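You operate a simulated robot arm through the tools that you are given. There is no shell and no other tool. Be economical: measure what you need, move in short steps, check, and stop when the job is done.

You run a simulated robot arm. Do the job below in one go: nothing can be reset, and whatever is moved stays where it is left.

TASK
Sand the rough patch off the short plank, then wax it.
Fine: use the pale sanding block, then the blue pad with wax from the tin; both go back where they lay; the plank stays on the mat. A coat counts when it lies all over at full strength: go over it till it gets no stronger. What is to be rubbed or washed off counts as gone when no trace of it is left.

It is judged by the outcome, as a careful person would: the job done as asked, and still so three seconds after it is handed in. It fails if anything else is knocked over, pushed out of place, dropped, spilled or broken.

THE ROBOT
A 6-joint arm with a two-finger parallel gripper, fixed in place. Base frame: the origin is at the foot of the arm, x ahead of it, y to its left, z up. Units: mm, rad, N and s.
With the tool pointing down near the work surface it reaches from about 140 to 820 mm from the base axis. Its first joint turns from -2.897 to 2.897 rad. Payload 3.91 kg.
The tool frame sits at the grasp point between the pads (the TCP): z along the fingers, y along the line on which they close. The tips reach 30 mm beyond it. Largest opening 110 mm; finger width 20, thickness 10; the body of the gripper, 48 by 112 mm, starts 55 mm behind the TCP.
Orientation is that of the tool frame in the base frame, as [roll, pitch, yaw] about the fixed x, y, z axes, in that order (R = Rz(yaw) Ry(pitch) Rx(roll)). With the fingers straight down and closing along the base's y, the tool's x points along the base's -x, its y along +y and its z along -z.

THE INTERFACE
- The arm moves only by the tool play_rows. Its argument "rows" is a list of rows, each an object of numbers (a shift or turn left out is 0, a gripper value left out holds the last): "x", "y", "z": the shift along the base's x, y, z in mm; "ax", "ay", "az": the turn, a rotation vector about the base's x, y, z in degrees. In form: [{"x": .., "y": .., "z": .., "ax": .., "ay": .., "az": ..}, ...]. A call has 1 to 10 rows; each row is the pose to reach, as a shift and turn from the pose commanded when the call began. "claw" is the opening, from 0 (shut) to 1 (fully open), set as the call begins (left out, the last holds). A row lasts 0.2 s, in which the tool goes at most 50 mm and 0.15 rad; a call with a longer step from one row to the next is refused whole, and so is a gripper value outside its range. A pose out of reach is approached as far as the arm can. The call stops where the force on the tool passes 90 N (or 10 N more than at its start, if that is more) or the arm is blocked; 0.2 s more then pass. Each finger travels about 108 mm/s and halts on what it meets, pressing with about 41 N; the grip force reading is that of the motor and also rises with nothing between the fingers. The clock runs only during rows and for 0.2 s after the last one: add rows that repeat a pose to give the fingers time. The reply holds the time, the measured pose of the TCP, the force on the tool along the base axes, the opening and the grip force, in the units named above and with some noise, with the torque about the TCP (base axes, N m) and any sound that the robot's microphone picked up.
- Cameras (640 x 400 px; columns grow to the right, rows downward): "scene" is fixed at [49.7, 649.9, 1340.8]; the picture's right is [-0.62, -0.78, 0.00], its down [-0.63, 0.50, -0.59] and it looks along [0.46, -0.37, -0.81] (base axes); focal length 243 px, centre (320, 200). "wrist" rides on the gripper at [77, 7, -115] in the tool frame; the picture's right is [-0.09, 1.00, 0.00], its down [-0.80, -0.07, -0.59] and it looks along [-0.59, -0.05, 0.80] (tool axes); focal length 270 px, centre (320, 200). There is no depth. A picture from a camera that has moved, and an enlarged one, comes with that camera's place and axes in the base frame and with its lens.
- get_image(camera): a new picture of that camera. It takes no simulated time.
- lift_body(by): slides the trunk up (or, below 0, down) by that many mm; the arm rides with it, the base frame stays. It gives what a move gives, with no picture.
- close_up(camera, box): a new picture of the part [left, top, right, bottom] of that camera's present view, enlarged. It takes no simulated time.
- finish_job(): hands the job in; it is judged then, once.

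Go step by step. Nothing tells you positions but the pictures and the camera data: compare them with the known pose of the tool, close in by small moves and look again before you grip or let go. The budget is 120 turns and 84 pictures, counting those below and the enlarged ones. Unless the task says otherwise, let go and move clear before handing in, and close with one line.

The tools are called after ">>>" as a command line: name --argument value ..., lists and objects as JSON in quotes. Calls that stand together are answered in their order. play_rows: Moves the arm, as the interface text tells. Its arguments: {"type":"object","properties":{"rows":{"type":"array","items":{"type":"object","properties":{"x":{"type":"number"},"y":{"type":"number"},"z":{"type":"number"},"ax":{"type":"number"},"ay":{"type":"number"},"az":{"type":"number"}}}},"claw":{"type":"number"}},"required":["rows"]} The other tools are called the same way: lift_body (by) slides the trunk up or down; get_image (camera) takes a picture; close_up (camera, box) takes an enlarged picture of a part of a camera's view; finish_job () hands the job in.

At the start:

```text
t: 0.0
tool_pos: [367.9, 237.4, 1044.0]
orientation: [-3.141, -0.001, -3.142]
contact_force: [0.5, 0.4, -0.4]
ft_torque: [-0.01, -0.02, -0.02]
grip_width: 109.9
finger_force: 0.1
trunk travel left (down, up): [-475.0, 65.0]
```

scene: 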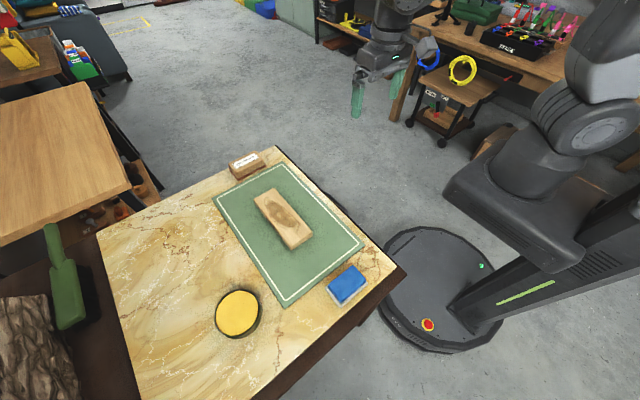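
wrist: 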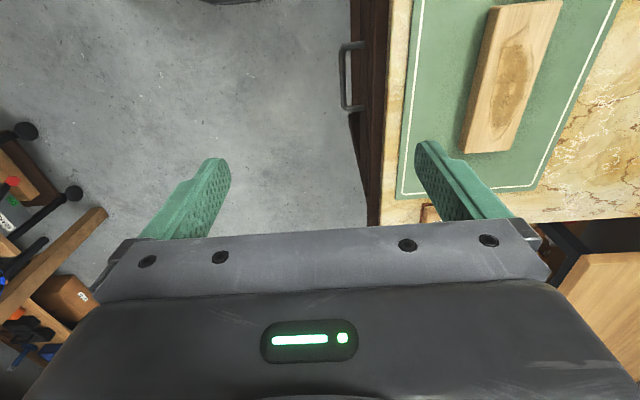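

The plank lies on the green mat, with its top at about z 760 and its centre near (396, 500). The pale block is at the far end of the mat, the blue pad at the near end and the yellow tin beside it. I'll look closer before moving.

>>> close_up --camera "scene" --box '[190, 130, 390, 255]'

>>> close_up --camera "scene" --box '[190, 240, 390, 365]'

```text
3.20 times, centred on (290, 192) of scene
camera zoom: at [49.7, 649.9, 1340.8], right [-0.62, -0.78, 0.0], down [-0.63, 0.5, -0.59], along [0.46, -0.37, -0.81], focal length 778 px, centre (416, 224)
```

zoom: 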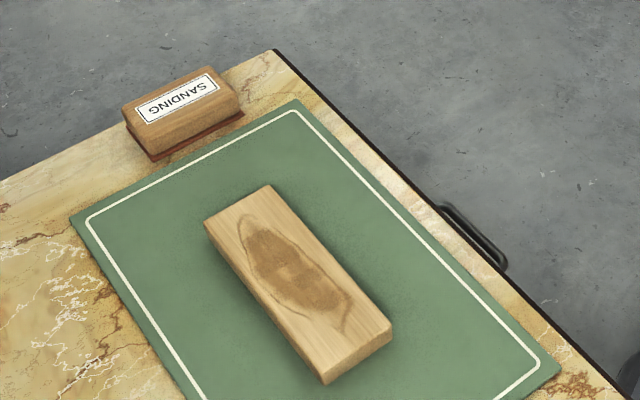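

```text
3.20 times, centred on (290, 302) of scene
camera zoom: at [49.7, 649.9, 1340.8], right [-0.62, -0.78, 0.0], down [-0.63, 0.5, -0.59], along [0.46, -0.37, -0.81], focal length 778 px, centre (416, -128)
```

zoom: 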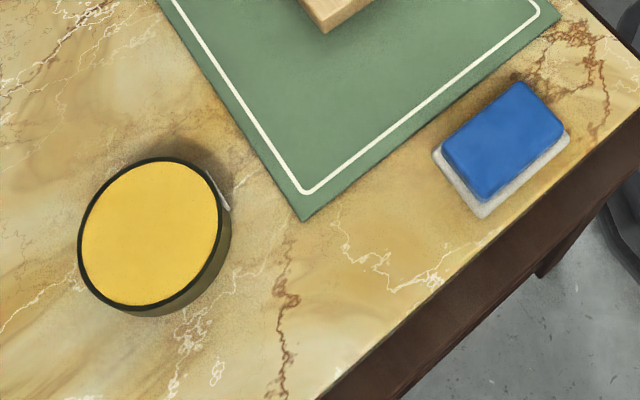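

The block is near (637, 483), long side along y. The plank is about 195×72 mm with its axis along x. The pad is near (149, 487) and the tin near (253, 719). I'll turn the gripper so it closes along x and go towards the block.

>>> play_rows --rows '[{"x": 23, "y": 22, "z": -10, "az": 8.5}, {"x": 46, "y": 44, "z": -20, "az": 17}, {"x": 69, "y": 66, "z": -30, "az": 25.5}, {"x": 92, "y": 88, "z": -40, "az": 34}, {"x": 115, "y": 110, "z": -50, "az": 42.5}, {"x": 138, "y": 132, "z": -60, "az": 51}, {"x": 161, "y": 154, "z": -70, "az": 59.5}, {"x": 184, "y": 176, "z": -80, "az": 68}, {"x": 207, "y": 198, "z": -90, "az": 76.5}, {"x": 230, "y": 220, "z": -100, "az": 85}]'

```text
t: 2.2
tool_pos: [599.5, 456.3, 947.2]
orientation: [-3.14, 0.0, -1.657]
contact_force: [0.2, -0.5, 0.1]
ft_torque: [-0.02, -0.05, 0.01]
grip_width: 109.9
finger_force: 0.1
trunk travel left (down, up): [-475.0, 65.0]
```

>>> play_rows --rows '[{"x": 15, "y": 5, "z": -20, "az": 5}, {"x": 37, "y": 5, "z": -50, "az": 5}, {"x": 37, "y": 5, "z": -50, "az": 5}]'

>>> get_image --camera "wrist"

>>> get_image --camera "scene"

```text
t: 3.0
tool_pos: [636.1, 461.0, 894.5]
orientation: [3.141, 0.0, -1.569]
contact_force: [-0.9, -0.3, -0.6]
ft_torque: [0.0, 0.01, 0.0]
grip_width: 110.2
finger_force: 0.0
trunk travel left (down, up): [-475.0, 65.0]
```

```text
79 pictures are left
camera wrist: at [629.9, 384.4, 1010.0], right [-1.0, 0.09, 0.0], down [0.07, 0.8, 0.59], along [0.05, 0.59, -0.8], focal length 270 px, centre (320, 200)
```

wrist: 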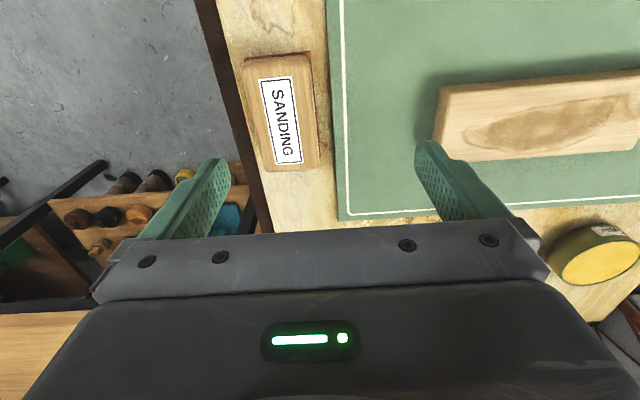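

```text
78 pictures are left
```

scene: 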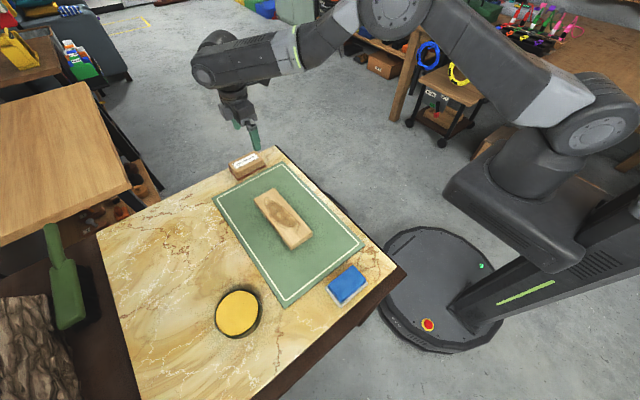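

The triangulation suggests the block top may be lower than I thought (about z 737). I'll zoom in on the wrist view to measure it properly.

>>> close_up --camera "wrist" --box '[220, 40, 380, 140]'

>>> close_up --camera "wrist" --box '[320, 40, 640, 240]'

>>> close_up --camera "scene" --box '[200, 100, 300, 180]'

```text
4.00 times, centred on (300, 90) of wrist
camera zoom: at [629.9, 384.4, 1010.0], right [-1.0, 0.09, 0.0], down [0.07, 0.8, 0.59], along [0.05, 0.59, -0.8], focal length 1081 px, centre (400, 640)
```

zoom: 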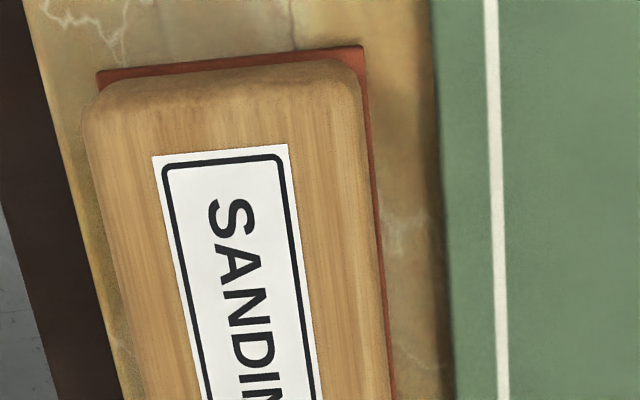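

```text
2.00 times, centred on (480, 140) of wrist
camera zoom: at [629.9, 384.4, 1010.0], right [-1.0, 0.09, 0.0], down [0.07, 0.8, 0.59], along [0.05, 0.59, -0.8], focal length 541 px, centre (0, 320)
```

zoom: 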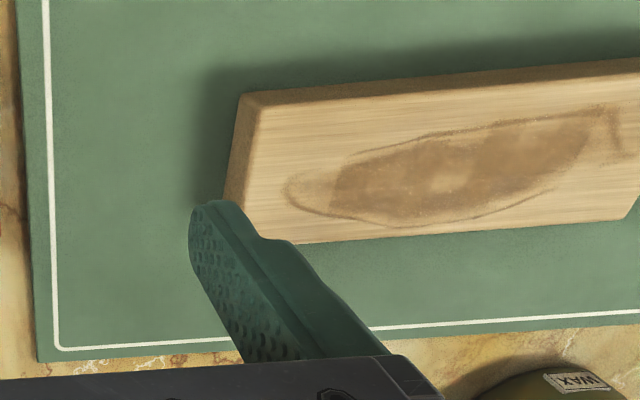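

```text
5.00 times, centred on (250, 140) of scene
camera zoom: at [49.7, 649.9, 1340.8], right [-0.62, -0.78, 0.0], down [-0.63, 0.5, -0.59], along [0.46, -0.37, -0.81], focal length 1215 px, centre (670, 500)
```

zoom: 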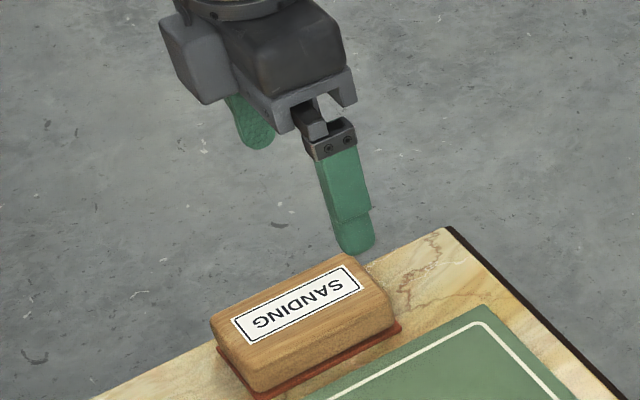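

Using x and z together, the block top is at about z 745, centred near (674, 476), with its long axis along y. I'll move above it and check that I can reach.

>>> play_rows --rows '[{"x": 20, "y": 7, "z": -30}, {"x": 39, "y": 13, "z": -64}, {"x": 39, "y": 13, "z": -64}]' --claw 1

>>> get_image --camera "wrist"

>>> close_up --camera "scene" --box '[200, 100, 300, 180]'

```text
t: 3.8
tool_pos: [672.7, 478.6, 830.3]
orientation: [3.14, 0.0, -1.57]
contact_force: [-0.2, -0.4, -0.4]
ft_torque: [0.02, -0.04, 0.01]
grip_width: 110.2
finger_force: 0.1
trunk travel left (down, up): [-475.0, 65.0]
```

```text
74 pictures are left
camera wrist: at [665.6, 400.7, 945.5], right [-1.0, 0.09, 0.0], down [0.07, 0.8, 0.59], along [0.05, 0.59, -0.8], focal length 270 px, centre (320, 200)
```

wrist: 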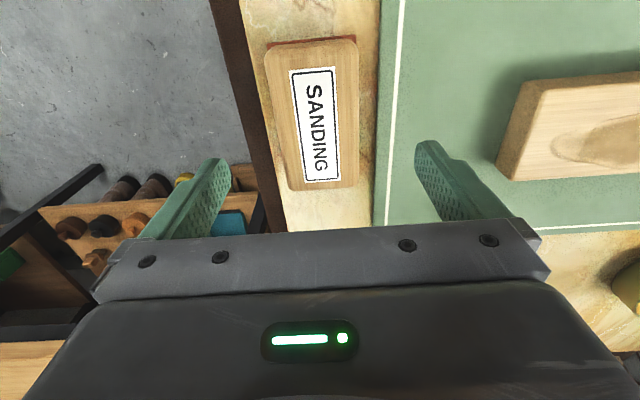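

```text
5.00 times, centred on (250, 140) of scene
camera zoom: at [49.7, 649.9, 1340.8], right [-0.62, -0.78, 0.0], down [-0.63, 0.5, -0.59], along [0.46, -0.37, -0.81], focal length 1215 px, centre (670, 500)
```

zoom: 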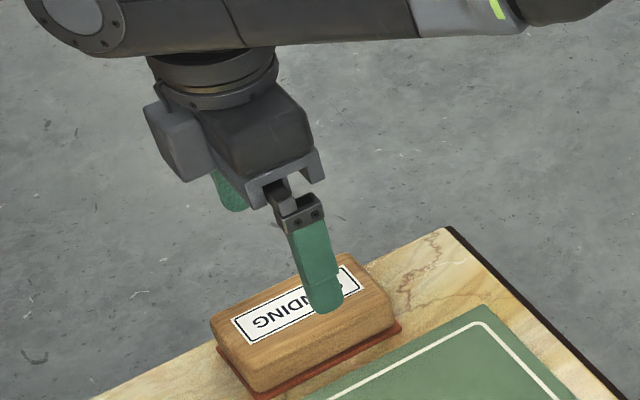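

The block is at about (675, 475), top z≈748, and the fingers straddle it. I'll descend part way and check.

>>> play_rows --rows '[{"x": 1, "y": -1, "z": -25}, {"x": 1, "y": -1, "z": -50}, {"x": 1, "y": -1, "z": -58}, {"x": 1, "y": -1, "z": -58}]'

>>> get_image --camera "wrist"

>>> close_up --camera "scene" --box '[200, 100, 300, 180]'

```text
t: 4.8
tool_pos: [675.3, 475.7, 773.5]
orientation: [3.141, 0.0, -1.57]
contact_force: [0.1, 0.3, -1.2]
ft_torque: [-0.01, 0.01, 0.02]
grip_width: 110.1
finger_force: 0.1
trunk travel left (down, up): [-475.0, 65.0]
```

```text
72 pictures are left
camera wrist: at [669.6, 397.3, 887.7], right [-1.0, 0.09, 0.0], down [0.07, 0.8, 0.59], along [0.05, 0.59, -0.8], focal length 270 px, centre (320, 200)
```

wrist: 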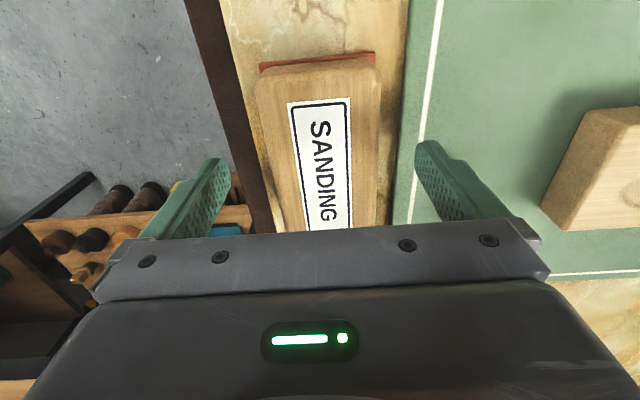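

```text
5.00 times, centred on (250, 140) of scene
camera zoom: at [49.7, 649.9, 1340.8], right [-0.62, -0.78, 0.0], down [-0.63, 0.5, -0.59], along [0.46, -0.37, -0.81], focal length 1215 px, centre (670, 500)
```

zoom: 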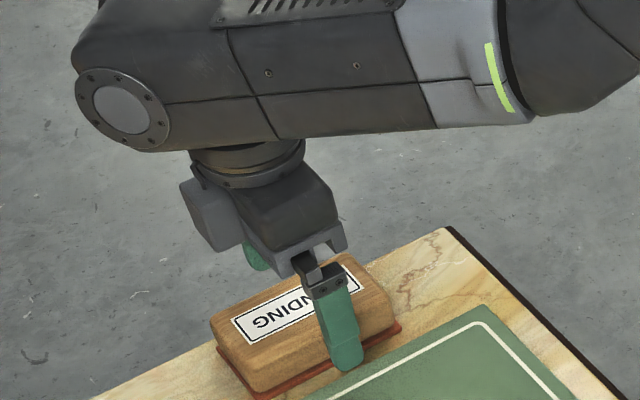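

The fingers straddle the block centrally, with the tips just below its top. I'll go down 10 mm more and close.

>>> play_rows --rows '[{"z": -5}, {"z": -10}, {"z": -10}]'

>>> play_rows --rows '[{"z": 0}, {"z": 0}, {"z": 0}, {"z": 0}, {"z": 0}]' --claw 0.3

>>> close_up --camera "scene" --box '[200, 100, 300, 180]'

```text
t: 5.6
tool_pos: [675.0, 473.9, 763.5]
orientation: [-3.141, 0.0, -1.57]
contact_force: [-0.1, 0.1, -0.3]
ft_torque: [0.02, 0.0, 0.0]
grip_width: 109.9
finger_force: 0.2
trunk travel left (down, up): [-475.0, 65.0]
```

```text
t: 6.8
tool_pos: [676.0, 474.0, 764.1]
orientation: [-3.141, 0.001, -1.569]
contact_force: [0.3, -0.1, 0.5]
ft_torque: [0.0, 0.06, 0.0]
grip_width: 61.6
finger_force: 40.9
trunk travel left (down, up): [-475.0, 65.0]
```

```text
5.00 times, centred on (250, 140) of scene
camera zoom: at [49.7, 649.9, 1340.8], right [-0.62, -0.78, 0.0], down [-0.63, 0.5, -0.59], along [0.46, -0.37, -0.81], focal length 1215 px, centre (670, 500)
```

zoom: 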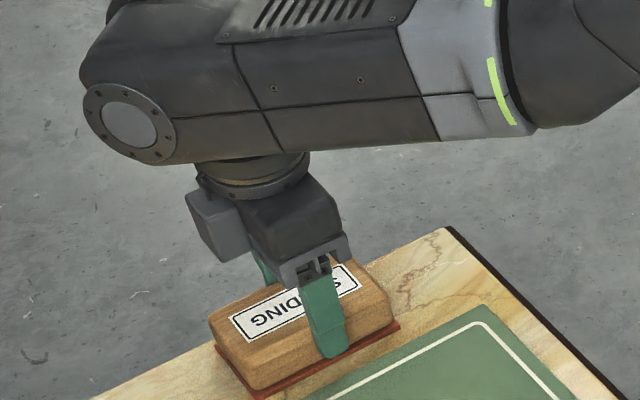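

I've gripped it at 61.6 mm wide, and its home is TCP (675.5, 474, 764). Now I'll lift it, then check how it hangs.

>>> play_rows --rows '[{"z": 15}, {"z": 45}, {"z": 75}, {"z": 75}]'

>>> close_up --camera "scene" --box '[190, 80, 350, 260]'

```text
t: 7.8
tool_pos: [676.2, 472.5, 838.4]
orientation: [3.141, 0.001, -1.569]
contact_force: [0.1, 0.1, -1.2]
ft_torque: [0.0, 0.04, 0.0]
grip_width: 61.1
finger_force: 40.6
trunk travel left (down, up): [-475.0, 65.0]
```

```text
2.22 times, centred on (270, 170) of scene
camera zoom: at [49.7, 649.9, 1340.8], right [-0.62, -0.78, 0.0], down [-0.63, 0.5, -0.59], along [0.46, -0.37, -0.81], focal length 540 px, centre (431, 267)
```

zoom: 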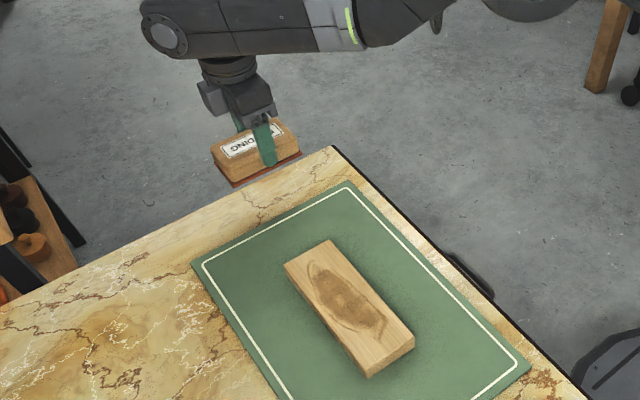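

The block hangs level. The plank centre is about (411, 499), and I'll carry the block above it.

>>> play_rows --rows '[{"x": -45, "y": 5}, {"x": -90, "y": 10}, {"x": -135, "y": 15}, {"x": -180, "y": 20}, {"x": -225, "y": 26}, {"x": -264, "y": 26}, {"x": -264, "y": 26, "z": -20}, {"x": -264, "y": 26, "z": -30}, {"x": -264, "y": 26, "z": -30}]'

>>> get_image --camera "wrist"

>>> close_up --camera "scene" --box '[190, 140, 390, 265]'

```text
t: 9.8
tool_pos: [410.4, 499.7, 805.8]
orientation: [3.141, -0.001, -1.572]
contact_force: [0.2, -0.5, -1.9]
ft_torque: [0.0, -0.02, -0.01]
grip_width: 61.0
finger_force: 40.8
trunk travel left (down, up): [-475.0, 65.0]
```

```text
68 pictures are left
camera wrist: at [404.1, 422.2, 920.3], right [-1.0, 0.09, 0.0], down [0.07, 0.8, 0.59], along [0.05, 0.59, -0.8], focal length 270 px, centre (320, 200)
```

wrist: 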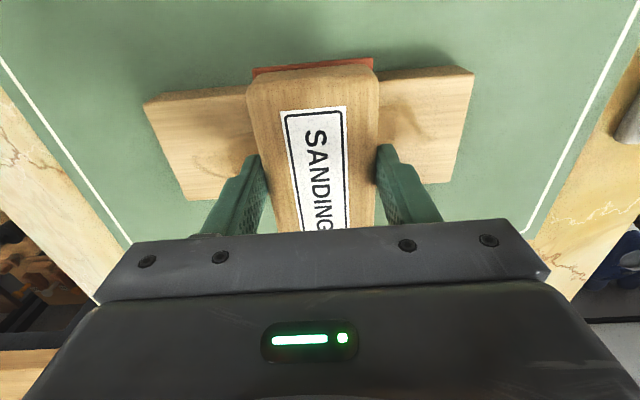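

```text
3.20 times, centred on (290, 202) of scene
camera zoom: at [49.7, 649.9, 1340.8], right [-0.62, -0.78, 0.0], down [-0.63, 0.5, -0.59], along [0.46, -0.37, -0.81], focal length 778 px, centre (416, 192)
```

zoom: 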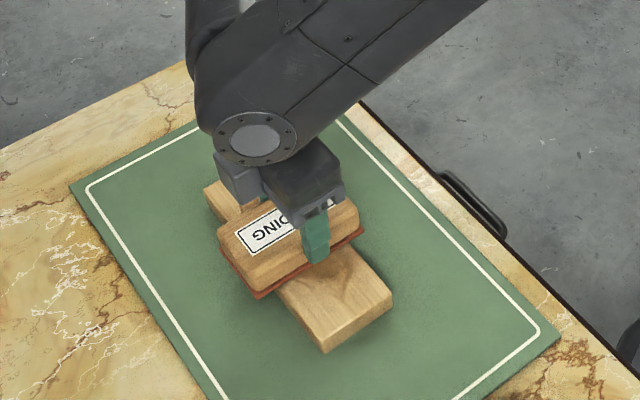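

The block is centred over the plank. I'll lower it in small steps to feel for contact.

>>> play_rows --rows '[{"y": 3, "z": -3}, {"y": 3, "z": -6}, {"y": 3, "z": -8}, {"y": 3, "z": -8}]'

```text
t: 10.8
tool_pos: [409.2, 503.0, 797.9]
orientation: [3.141, -0.001, -1.57]
contact_force: [1.2, 1.0, -1.1]
ft_torque: [-0.02, -0.01, 0.0]
grip_width: 61.3
finger_force: 41.3
trunk travel left (down, up): [-475.0, 65.0]
```

>>> play_rows --rows '[{"z": -1.5}, {"z": -3}, {"z": -4}, {"z": -4}]'

```text
t: 11.8
tool_pos: [408.5, 502.8, 798.5]
orientation: [-3.139, 0.002, -1.57]
contact_force: [-5.4, -1.0, 28.3]
ft_torque: [-0.62, 0.39, -0.01]
grip_width: 61.0
finger_force: 41.0
trunk travel left (down, up): [-475.0, 65.0]
```

Contact is at TCP z≈798. I'll ease the pressure and take a first stroke, watching that the plank stays put.

>>> play_rows --rows '[{"z": 2}, {"x": -20, "z": 2}, {"x": -40, "z": 2}, {"x": -60, "z": 2}, {"x": -40, "z": 2}, {"x": -20, "z": 2}, {"x": 0, "z": 2}]'

>>> get_image --camera "wrist"

```text
t: 13.4
tool_pos: [408.5, 503.1, 798.0]
orientation: [-3.141, -0.001, -1.57]
contact_force: [-5.1, -0.5, 14.5]
ft_torque: [0.12, 0.29, -0.02]
grip_width: 61.0
finger_force: 40.9
trunk travel left (down, up): [-475.0, 65.0]
```

```text
66 pictures are left
camera wrist: at [402.5, 425.8, 912.7], right [-1.0, 0.09, 0.0], down [0.07, 0.8, 0.59], along [0.05, 0.59, -0.8], focal length 270 px, centre (320, 200)
```

wrist: 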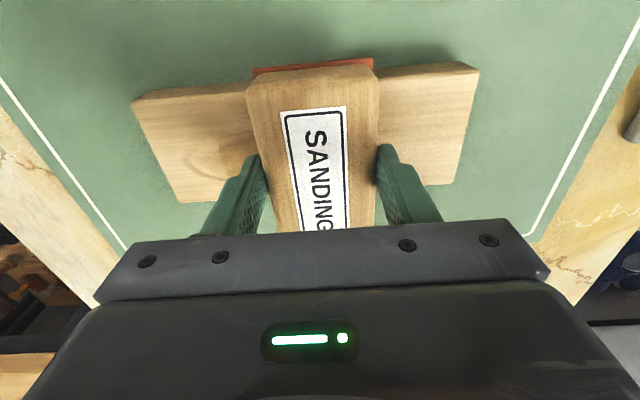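

The passed-over side is already clean and the plank hasn't moved. I'll do full-length strokes now.

>>> play_rows --rows '[{"x": 25}, {"x": 50}, {"x": 75}, {"x": 82}, {"x": 55}, {"x": 30}, {"x": 0}, {"x": -30}, {"x": -55}, {"x": -72}]'

>>> play_rows --rows '[{"x": 30}, {"x": 60}, {"x": 90}, {"x": 120}, {"x": 154}, {"x": 125}, {"x": 95}, {"x": 65}, {"x": 35}, {"x": 0}]'

>>> play_rows --rows '[{"z": 20}, {"z": 60}, {"x": -45, "z": 80}, {"x": -90, "z": 80}, {"x": -130, "z": 80}, {"x": -130, "z": 80}]'

>>> close_up --camera "scene" --box '[190, 140, 390, 265]'

>>> get_image --camera "wrist"

```text
t: 15.6
tool_pos: [338.0, 504.2, 797.8]
orientation: [-3.141, 0.0, -1.571]
contact_force: [4.5, -0.6, 18.3]
ft_torque: [-0.18, -0.31, 0.14]
grip_width: 61.0
finger_force: 41.5
trunk travel left (down, up): [-475.0, 65.0]
```

```text
t: 17.8
tool_pos: [334.8, 504.3, 798.6]
orientation: [3.141, -0.002, -1.571]
contact_force: [-4.4, -0.2, 7.2]
ft_torque: [0.24, -0.06, 0.11]
grip_width: 61.3
finger_force: 40.7
trunk travel left (down, up): [-475.0, 65.0]
```

```text
t: 19.2
tool_pos: [208.7, 503.5, 878.4]
orientation: [3.141, 0.0, -1.571]
contact_force: [0.0, 0.0, -0.9]
ft_torque: [0.02, 0.0, 0.01]
grip_width: 61.2
finger_force: 41.5
trunk travel left (down, up): [-475.0, 65.0]
```

```text
3.20 times, centred on (290, 202) of scene
camera zoom: at [49.7, 649.9, 1340.8], right [-0.62, -0.78, 0.0], down [-0.63, 0.5, -0.59], along [0.46, -0.37, -0.81], focal length 778 px, centre (416, 192)
```

zoom: 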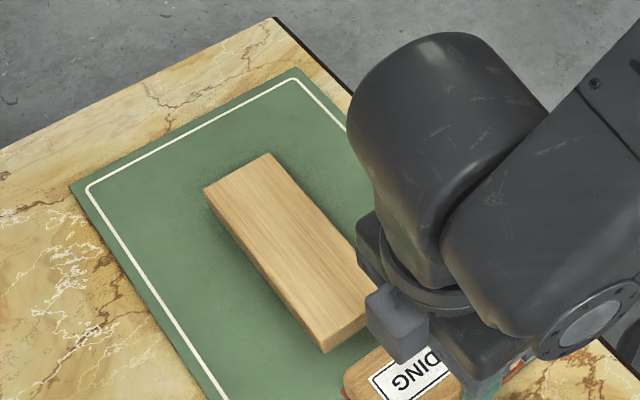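

```text
64 pictures are left
camera wrist: at [203.6, 425.6, 992.8], right [-1.0, 0.09, 0.0], down [0.07, 0.8, 0.59], along [0.05, 0.59, -0.8], focal length 270 px, centre (320, 200)
```

wrist: 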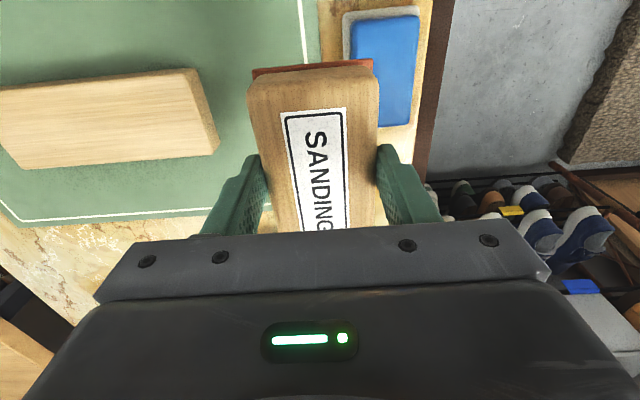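

The patch looks gone. I'll take a close-up for any leftover trace.

>>> close_up --camera "wrist" --box '[0, 40, 240, 190]'

>>> close_up --camera "scene" --box '[240, 180, 320, 255]'

```text
2.67 times, centred on (120, 115) of wrist
camera zoom: at [203.6, 425.6, 992.8], right [-1.0, 0.09, 0.0], down [0.07, 0.8, 0.59], along [0.05, 0.59, -0.8], focal length 721 px, centre (853, 427)
```

zoom: 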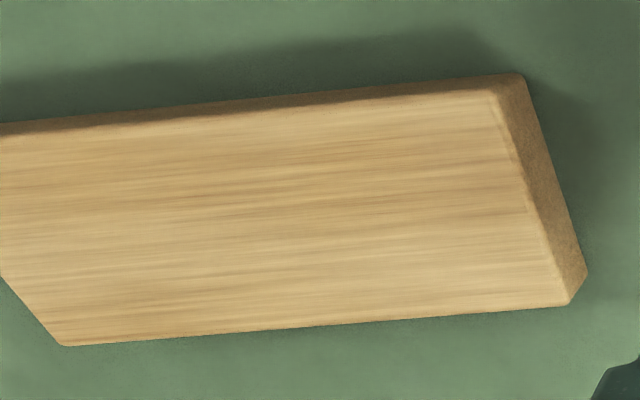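

```text
5.33 times, centred on (280, 218) of scene
camera zoom: at [49.7, 649.9, 1340.8], right [-0.62, -0.78, 0.0], down [-0.63, 0.5, -0.59], along [0.46, -0.37, -0.81], focal length 1296 px, centre (533, 107)
```

zoom: 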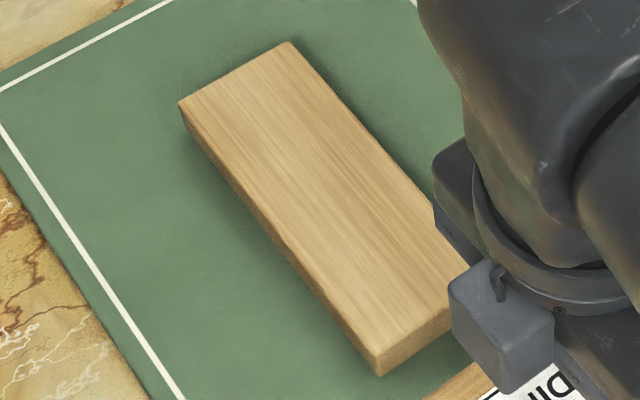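

The sanding is done. I'm carrying the block back to its place.

>>> play_rows --rows '[{"x": 47, "y": -3}, {"x": 94, "y": -6}, {"x": 141, "y": -9}, {"x": 188, "y": -12}, {"x": 235, "y": -15}, {"x": 282, "y": -18}, {"x": 329, "y": -21}, {"x": 376, "y": -24}, {"x": 423, "y": -27}, {"x": 466, "y": -30}]'

>>> play_rows --rows '[{"z": -40}, {"z": -80}, {"z": -100}, {"z": -100}]'

>>> close_up --camera "scene" --box '[200, 100, 300, 180]'

```text
t: 21.4
tool_pos: [678.6, 470.8, 877.5]
orientation: [3.141, -0.002, -1.571]
contact_force: [-0.4, 0.4, -1.3]
ft_torque: [-0.01, 0.01, -0.01]
grip_width: 61.5
finger_force: 40.9
trunk travel left (down, up): [-475.0, 65.0]
```

```text
t: 22.4
tool_pos: [672.6, 473.6, 778.7]
orientation: [-3.14, -0.001, -1.572]
contact_force: [-0.2, -0.2, -1.2]
ft_torque: [-0.05, 0.01, -0.03]
grip_width: 61.4
finger_force: 40.6
trunk travel left (down, up): [-475.0, 65.0]
```

```text
5.00 times, centred on (250, 140) of scene
camera zoom: at [49.7, 649.9, 1340.8], right [-0.62, -0.78, 0.0], down [-0.63, 0.5, -0.59], along [0.46, -0.37, -0.81], focal length 1215 px, centre (670, 500)
```

zoom: 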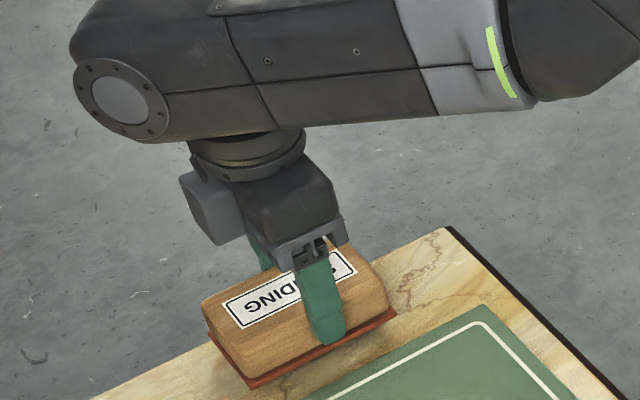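

The commanded pose puts the block right over home. I'll lower the last 15 mm gently.

>>> play_rows --rows '[{"y": 1, "z": -6}, {"y": 1, "z": -11}, {"y": 1, "z": -13.5}, {"y": 1, "z": -13.5}]'

```text
t: 23.4
tool_pos: [673.9, 475.2, 764.9]
orientation: [3.14, 0.0, -1.571]
contact_force: [-0.1, 0.3, -1.3]
ft_torque: [-0.03, 0.01, -0.04]
grip_width: 61.1
finger_force: 41.2
trunk travel left (down, up): [-475.0, 65.0]
```

>>> play_rows --rows '[{"z": -1}, {"z": -2}, {"z": -2}]'

```text
t: 24.2
tool_pos: [676.6, 474.7, 764.2]
orientation: [-3.141, 0.001, -1.571]
contact_force: [-1.1, -0.4, 5.0]
ft_torque: [0.27, 0.19, 0.01]
grip_width: 61.3
finger_force: 40.7
trunk travel left (down, up): [-475.0, 65.0]
```

The block has touched down at its original height. I'll release it and rise.

>>> play_rows --rows '[{"z": 0}, {"z": 0}, {"z": 0}]' --claw 1

>>> play_rows --rows '[{"z": 30}, {"z": 70}, {"z": 110}, {"z": 110}]'

>>> play_rows --rows '[{"x": -48}, {"x": -96}, {"x": -144}, {"x": -192}, {"x": -240}, {"x": -288}, {"x": -336}, {"x": -384}, {"x": -432}, {"x": -480}]'

>>> get_image --camera "scene"

>>> get_image --camera "wrist"

```text
t: 25.0
tool_pos: [674.1, 474.7, 763.0]
orientation: [3.141, -0.001, -1.57]
contact_force: [-0.7, 0.7, 0.7]
ft_torque: [-0.01, 0.02, 0.0]
grip_width: 110.1
finger_force: 0.0
trunk travel left (down, up): [-475.0, 65.0]
```

```text
t: 26.0
tool_pos: [673.0, 476.0, 872.1]
orientation: [3.14, -0.001, -1.571]
contact_force: [-0.3, -0.6, -0.1]
ft_torque: [-0.01, -0.04, -0.02]
grip_width: 109.9
finger_force: 0.1
trunk travel left (down, up): [-475.0, 65.0]
```

```text
t: 28.2
tool_pos: [194.8, 474.7, 872.3]
orientation: [-3.141, 0.0, -1.571]
contact_force: [0.0, -0.3, -1.0]
ft_torque: [0.04, -0.02, 0.0]
grip_width: 109.7
finger_force: 0.0
trunk travel left (down, up): [-475.0, 65.0]
```

```text
60 pictures are left
```

scene: 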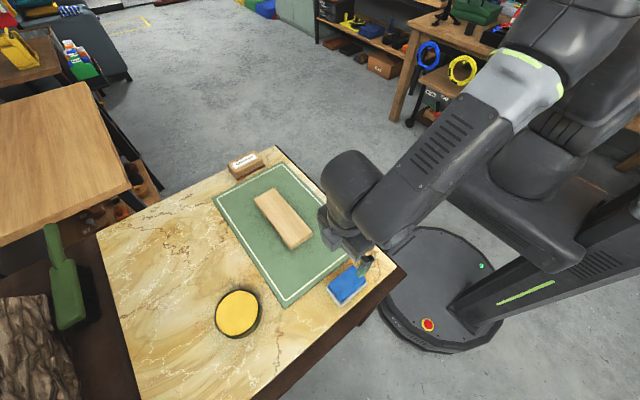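

```text
59 pictures are left
camera wrist: at [189.4, 397.5, 986.6], right [-1.0, 0.09, 0.0], down [0.07, 0.8, 0.59], along [0.05, 0.59, -0.8], focal length 270 px, centre (320, 200)
```

wrist: 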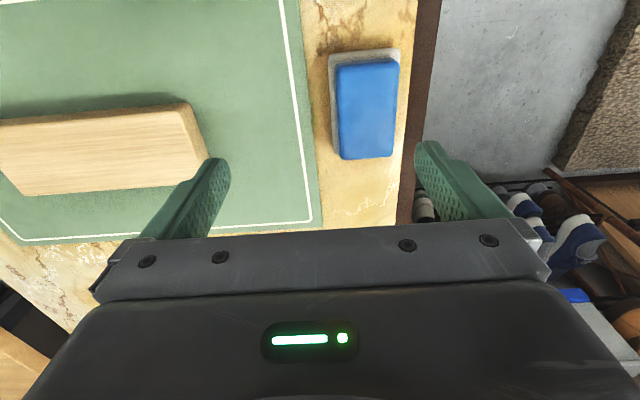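

The block sits at its original spot. The pad's top is at about (153, 482, 739). I'll move above it and check.

>>> play_rows --rows '[{"x": -42, "y": 8}, {"x": -42, "y": 8, "z": -40}, {"x": -42, "y": 8, "z": -80}, {"x": -42, "y": 8, "z": -80}]'

>>> get_image --camera "wrist"

>>> close_up --camera "scene" --box '[290, 220, 410, 320]'

```text
t: 29.2
tool_pos: [154.5, 483.1, 793.0]
orientation: [3.141, 0.002, -1.571]
contact_force: [0.5, -0.4, -0.1]
ft_torque: [0.03, -0.01, 0.01]
grip_width: 109.9
finger_force: 0.1
trunk travel left (down, up): [-475.0, 65.0]
```

```text
58 pictures are left
camera wrist: at [150.3, 404.9, 907.0], right [-1.0, 0.09, 0.0], down [0.07, 0.8, 0.59], along [0.05, 0.59, -0.8], focal length 270 px, centre (320, 200)
```

wrist: 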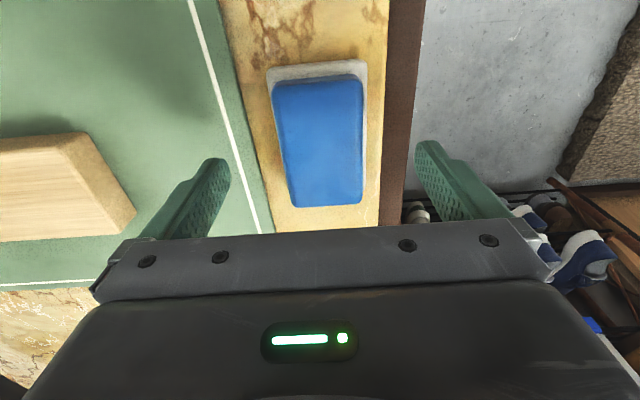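

```text
4.00 times, centred on (350, 270) of scene
camera zoom: at [49.7, 649.9, 1340.8], right [-0.62, -0.78, 0.0], down [-0.63, 0.5, -0.59], along [0.46, -0.37, -0.81], focal length 972 px, centre (200, -80)
```

zoom: 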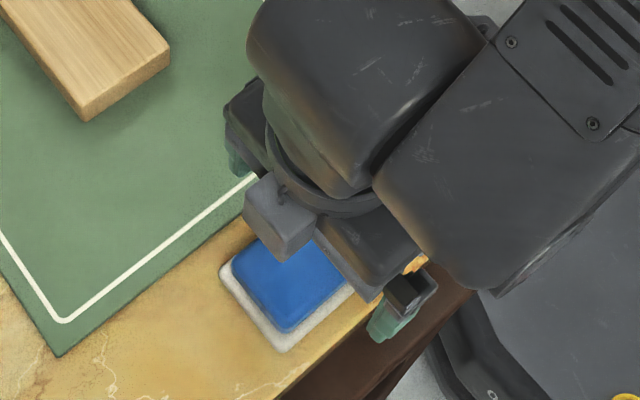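

The pad is centred between the fingers. I'll lower to TCP 757 and close on the blue part.

>>> play_rows --rows '[{"z": -15}, {"z": -28}, {"z": -34}, {"z": -34}]'

>>> play_rows --rows '[{"z": 0}, {"z": 0}, {"z": 0}, {"z": 0}, {"z": 0}]' --claw 0.3

>>> close_up --camera "scene" --box '[290, 220, 410, 320]'

>>> get_image --camera "wrist"

```text
t: 30.2
tool_pos: [153.2, 481.4, 758.8]
orientation: [3.14, -0.002, -1.571]
contact_force: [-0.2, -0.4, -0.2]
ft_torque: [-0.01, -0.01, 0.0]
grip_width: 109.7
finger_force: 0.0
trunk travel left (down, up): [-475.0, 65.0]
```

```text
t: 31.4
tool_pos: [153.7, 482.0, 758.6]
orientation: [-3.141, 0.0, -1.57]
contact_force: [0.9, 0.5, 1.7]
ft_torque: [-0.01, -0.02, 0.02]
grip_width: 60.6
finger_force: 41.0
trunk travel left (down, up): [-475.0, 65.0]
```

```text
4.00 times, centred on (350, 270) of scene
camera zoom: at [49.7, 649.9, 1340.8], right [-0.62, -0.78, 0.0], down [-0.63, 0.5, -0.59], along [0.46, -0.37, -0.81], focal length 972 px, centre (200, -80)
```

zoom: 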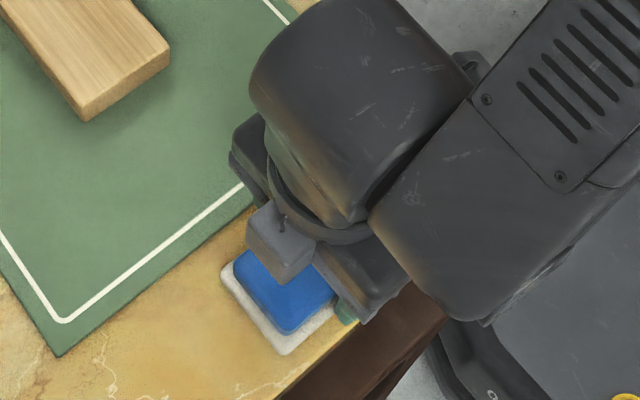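

```text
55 pictures are left
camera wrist: at [147.4, 404.0, 873.7], right [-1.0, 0.09, 0.0], down [0.07, 0.8, 0.59], along [0.05, 0.59, -0.8], focal length 270 px, centre (320, 200)
```

wrist: 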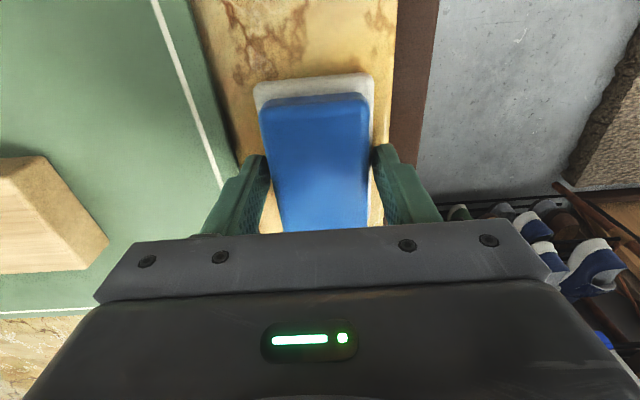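

Gripped at 60.6 mm, and home is TCP (153.5, 482, 758.7). I'll lift and see whether it holds.

>>> play_rows --rows '[{"z": 10}, {"z": 40}, {"z": 90}, {"z": 120}, {"z": 120}]'

>>> get_image --camera "wrist"

>>> close_up --camera "scene" --box '[290, 200, 410, 300]'

```text
t: 32.6
tool_pos: [153.7, 482.5, 881.5]
orientation: [3.14, 0.001, -1.57]
contact_force: [-0.4, 0.1, -0.5]
ft_torque: [-0.03, -0.03, 0.02]
grip_width: 60.9
finger_force: 41.8
trunk travel left (down, up): [-475.0, 65.0]
```

```text
54 pictures are left
camera wrist: at [147.4, 404.4, 996.0], right [-1.0, 0.09, 0.0], down [0.07, 0.8, 0.59], along [0.05, 0.59, -0.8], focal length 270 px, centre (320, 200)
```

wrist: 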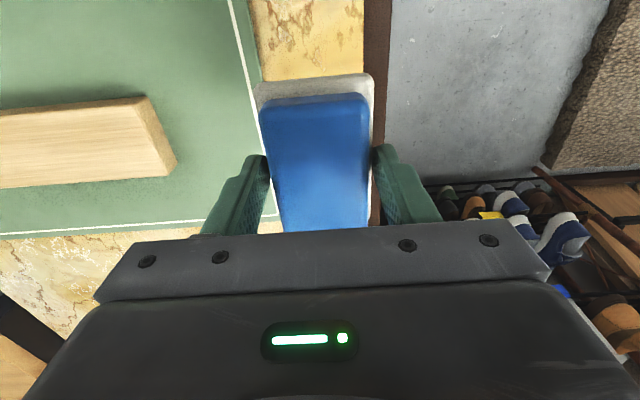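

```text
4.00 times, centred on (350, 250) of scene
camera zoom: at [49.7, 649.9, 1340.8], right [-0.62, -0.78, 0.0], down [-0.63, 0.5, -0.59], along [0.46, -0.37, -0.81], focal length 972 px, centre (200, 0)
```

zoom: 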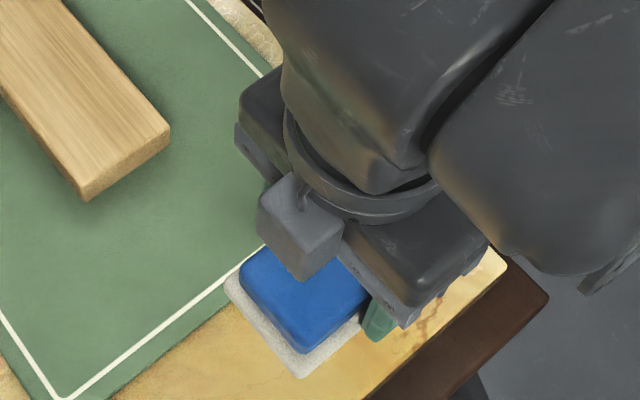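

The pad is held by the blue part, with the felt below the finger tips. Next I'll carry it towards the tin and look.

>>> play_rows --rows '[{"x": 25, "y": 40}, {"x": 50, "y": 80}, {"x": 75, "y": 120}, {"x": 100, "y": 150}, {"x": 107, "y": 170}, {"x": 107, "y": 170}]'

>>> get_image --camera "wrist"

>>> get_image --camera "scene"

```text
t: 34.0
tool_pos: [261.1, 652.6, 877.6]
orientation: [-3.14, 0.002, -1.57]
contact_force: [-0.2, 0.4, -1.0]
ft_torque: [0.03, -0.02, -0.02]
grip_width: 61.1
finger_force: 40.7
trunk travel left (down, up): [-475.0, 65.0]
```

```text
52 pictures are left
camera wrist: at [253.8, 576.2, 991.5], right [-1.0, 0.09, 0.0], down [0.07, 0.8, 0.59], along [0.05, 0.59, -0.8], focal length 270 px, centre (320, 200)
```

wrist: 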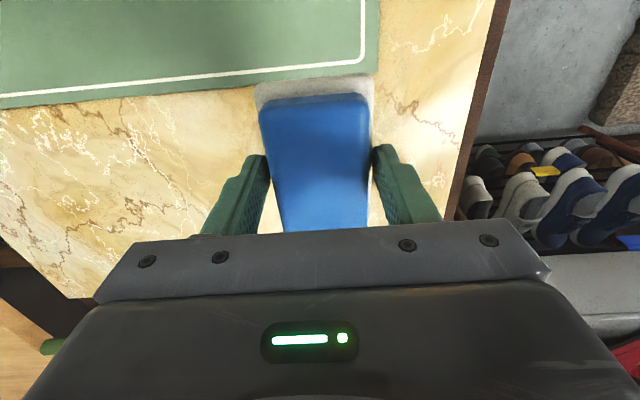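

```text
51 pictures are left
```

scene: 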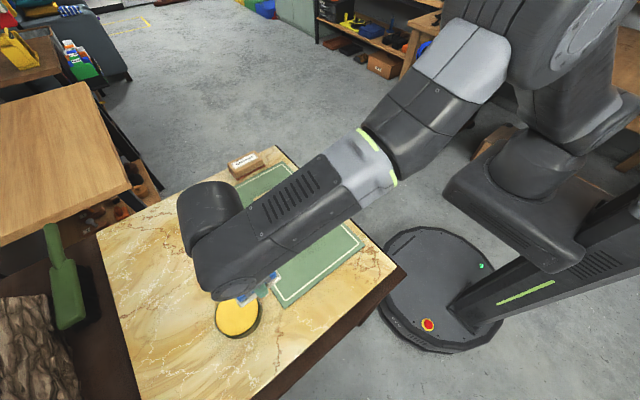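

The pad hides the tin from the wrist camera. I'll step to the side for a clean view of it.

>>> play_rows --rows '[{"x": -40, "y": 25}, {"x": -75, "y": 50}, {"x": -111, "y": 75}, {"x": -111, "y": 75}]'

>>> get_image --camera "wrist"

>>> close_up --camera "scene" --box '[190, 240, 350, 360]'

```text
t: 35.0
tool_pos: [152.3, 727.2, 877.8]
orientation: [3.141, 0.001, -1.571]
contact_force: [-0.1, 0.5, -1.3]
ft_torque: [0.02, -0.03, 0.03]
grip_width: 60.9
finger_force: 41.2
trunk travel left (down, up): [-475.0, 65.0]
```

```text
50 pictures are left
camera wrist: at [146.5, 650.5, 993.6], right [-1.0, 0.09, 0.0], down [0.07, 0.8, 0.59], along [0.05, 0.59, -0.8], focal length 270 px, centre (320, 200)
```

wrist: 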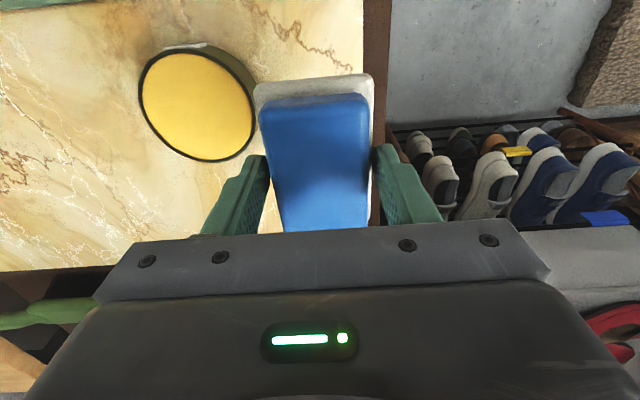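

```text
3.33 times, centred on (270, 300) of scene
camera zoom: at [49.7, 649.9, 1340.8], right [-0.62, -0.78, 0.0], down [-0.63, 0.5, -0.59], along [0.46, -0.37, -0.81], focal length 810 px, centre (487, -133)
```

zoom: 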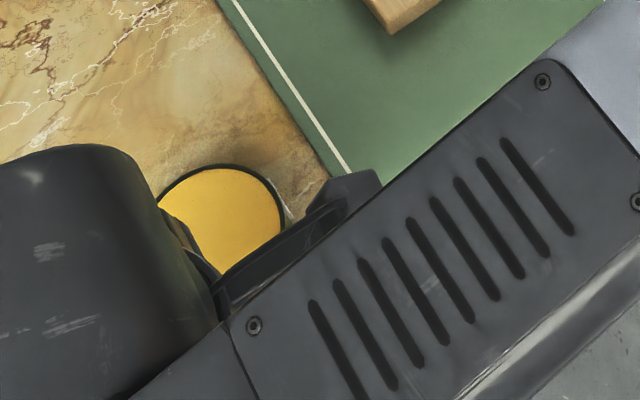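

The tin centre is about (264, 719), top at z≈742. I'll move over it and lower to just above.

>>> play_rows --rows '[{"x": 40, "y": -3}, {"x": 80, "y": -6}, {"x": 114, "y": -9}, {"x": 114, "y": -9, "z": -40}, {"x": 114, "y": -9, "z": -75}, {"x": 114, "y": -9, "z": -75}]'

>>> get_image --camera "wrist"

>>> close_up --camera "scene" --box '[190, 240, 310, 360]'

```text
t: 36.4
tool_pos: [263.9, 719.0, 804.6]
orientation: [3.141, 0.0, -1.571]
contact_force: [0.2, 0.1, -0.9]
ft_torque: [-0.01, 0.03, 0.02]
grip_width: 60.9
finger_force: 41.3
trunk travel left (down, up): [-475.0, 65.0]
```

```text
48 pictures are left
camera wrist: at [257.2, 640.6, 919.3], right [-1.0, 0.09, 0.0], down [0.07, 0.8, 0.59], along [0.05, 0.59, -0.8], focal length 270 px, centre (320, 200)
```

wrist: 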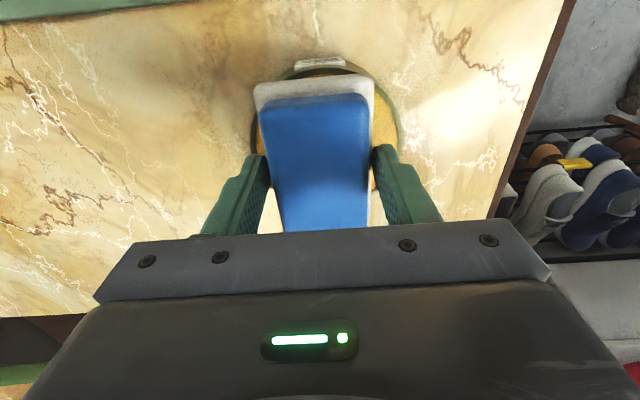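

```text
3.33 times, centred on (250, 300) of scene
camera zoom: at [49.7, 649.9, 1340.8], right [-0.62, -0.78, 0.0], down [-0.63, 0.5, -0.59], along [0.46, -0.37, -0.81], focal length 810 px, centre (553, -133)
```

zoom: 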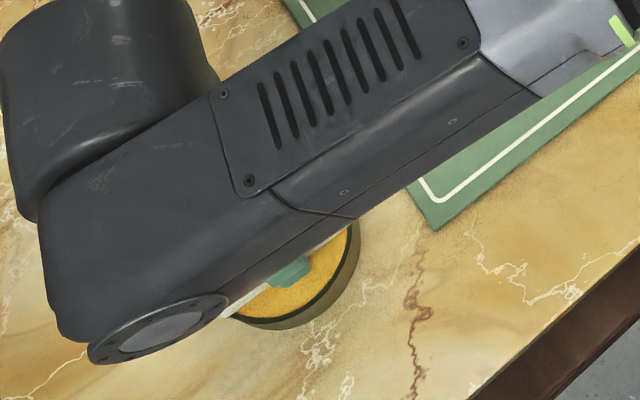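

The tin centre looks to be near (260, 723). I'll adjust slightly and lower until contact.

>>> play_rows --rows '[{"x": -3, "y": 4, "z": -6}, {"x": -3, "y": 4, "z": -10}, {"x": -3, "y": 4, "z": -12}, {"x": -3, "y": 4, "z": -12}]'

>>> play_rows --rows '[{"z": -2}, {"z": -4}, {"z": -4}]'

```text
t: 37.4
tool_pos: [258.7, 721.6, 794.1]
orientation: [-3.138, 0.004, -1.57]
contact_force: [-2.8, 0.4, 12.8]
ft_torque: [-0.34, 0.29, -0.03]
grip_width: 60.9
finger_force: 41.1
trunk travel left (down, up): [-475.0, 65.0]
```

```text
t: 38.2
tool_pos: [259.8, 722.3, 793.1]
orientation: [-3.138, 0.009, -1.571]
contact_force: [-5.4, 2.0, 42.7]
ft_torque: [-0.48, 0.42, 0.02]
grip_width: 60.9
finger_force: 41.4
trunk travel left (down, up): [-475.0, 65.0]
```

There is firm contact with the wax at TCP z≈794. I'll ease off, dwell briefly, then lift and look at the tin.

>>> play_rows --rows '[{"z": 3}, {"z": 3}, {"z": 3}, {"z": 3}, {"z": 10}, {"z": 50}, {"z": 90}, {"z": 90}]'

>>> play_rows --rows '[{"x": 0, "y": -45}, {"x": 20, "y": -90}, {"x": 50, "y": -130}, {"x": 80, "y": -175}, {"x": 110, "y": -218}, {"x": 150, "y": -218}, {"x": 150, "y": -218}]'

>>> get_image --camera "scene"

>>> get_image --camera "wrist"

```text
t: 40.0
tool_pos: [260.1, 719.3, 879.3]
orientation: [3.141, -0.002, -1.571]
contact_force: [-0.1, -0.7, -0.7]
ft_torque: [0.0, -0.01, 0.04]
grip_width: 60.9
finger_force: 40.9
trunk travel left (down, up): [-475.0, 65.0]
```

```text
refused: row 4 steps farther than a row can; nothing moved
```

```text
46 pictures are left
```

scene: 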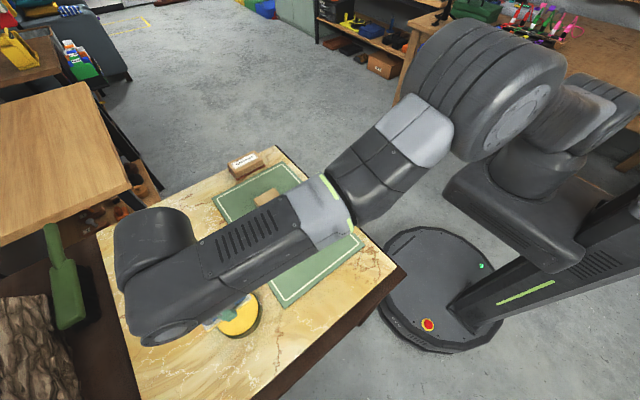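

```text
45 pictures are left
camera wrist: at [253.6, 642.8, 994.5], right [-1.0, 0.09, 0.0], down [0.07, 0.8, 0.59], along [0.05, 0.59, -0.81], focal length 270 px, centre (320, 200)
```

wrist: 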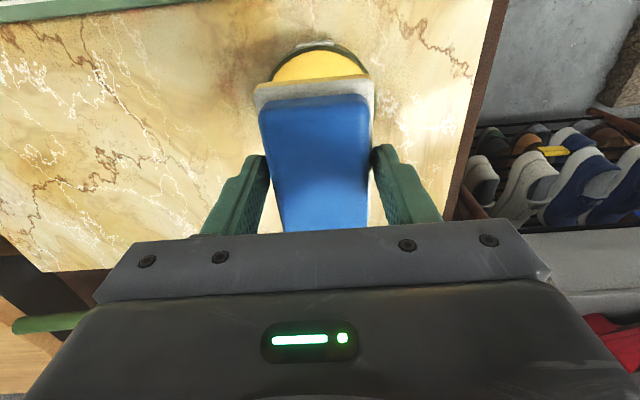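

The pad is loaded and the tin hasn't moved. I'm carrying the pad over the plank.

>>> play_rows --rows '[{"x": 26, "y": -36.5}, {"x": 52, "y": -73}, {"x": 78, "y": -109.5}, {"x": 104, "y": -146}, {"x": 130, "y": -182.5}, {"x": 155, "y": -218}, {"x": 155, "y": -218, "z": -40}, {"x": 155, "y": -218, "z": -78}, {"x": 155, "y": -218, "z": -78}]'

>>> get_image --camera "wrist"

```text
t: 42.0
tool_pos: [417.5, 502.3, 798.1]
orientation: [-3.14, 0.0, -1.569]
contact_force: [-0.2, -0.3, -0.7]
ft_torque: [-0.01, 0.02, 0.03]
grip_width: 61.3
finger_force: 41.0
trunk travel left (down, up): [-475.0, 65.0]
```

```text
44 pictures are left
camera wrist: at [411.4, 423.7, 913.0], right [-1.0, 0.09, 0.0], down [0.07, 0.8, 0.59], along [0.05, 0.59, -0.8], focal length 270 px, centre (320, 200)
```

wrist: 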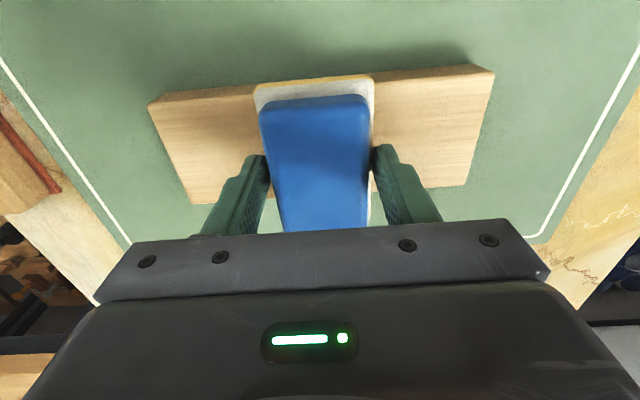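

The felt shows yellow wax. I'll lower to the plank.

>>> play_rows --rows '[{"y": 0.5, "z": -2}, {"y": 0.5, "z": -4}, {"y": 0.5, "z": -5}, {"y": 0.5, "z": -5}]'

```text
t: 43.0
tool_pos: [414.2, 503.3, 793.7]
orientation: [-3.141, 0.0, -1.571]
contact_force: [0.0, 0.0, -0.5]
ft_torque: [-0.01, -0.02, 0.0]
grip_width: 61.0
finger_force: 41.2
trunk travel left (down, up): [-475.0, 65.0]
```

>>> play_rows --rows '[{"z": -1}, {"z": -2}, {"z": -2}]'

```text
t: 43.8
tool_pos: [413.9, 503.9, 792.0]
orientation: [-3.14, 0.001, -1.569]
contact_force: [-1.2, -0.4, 5.5]
ft_torque: [0.17, -0.11, 0.07]
grip_width: 61.0
finger_force: 41.3
trunk travel left (down, up): [-475.0, 65.0]
```

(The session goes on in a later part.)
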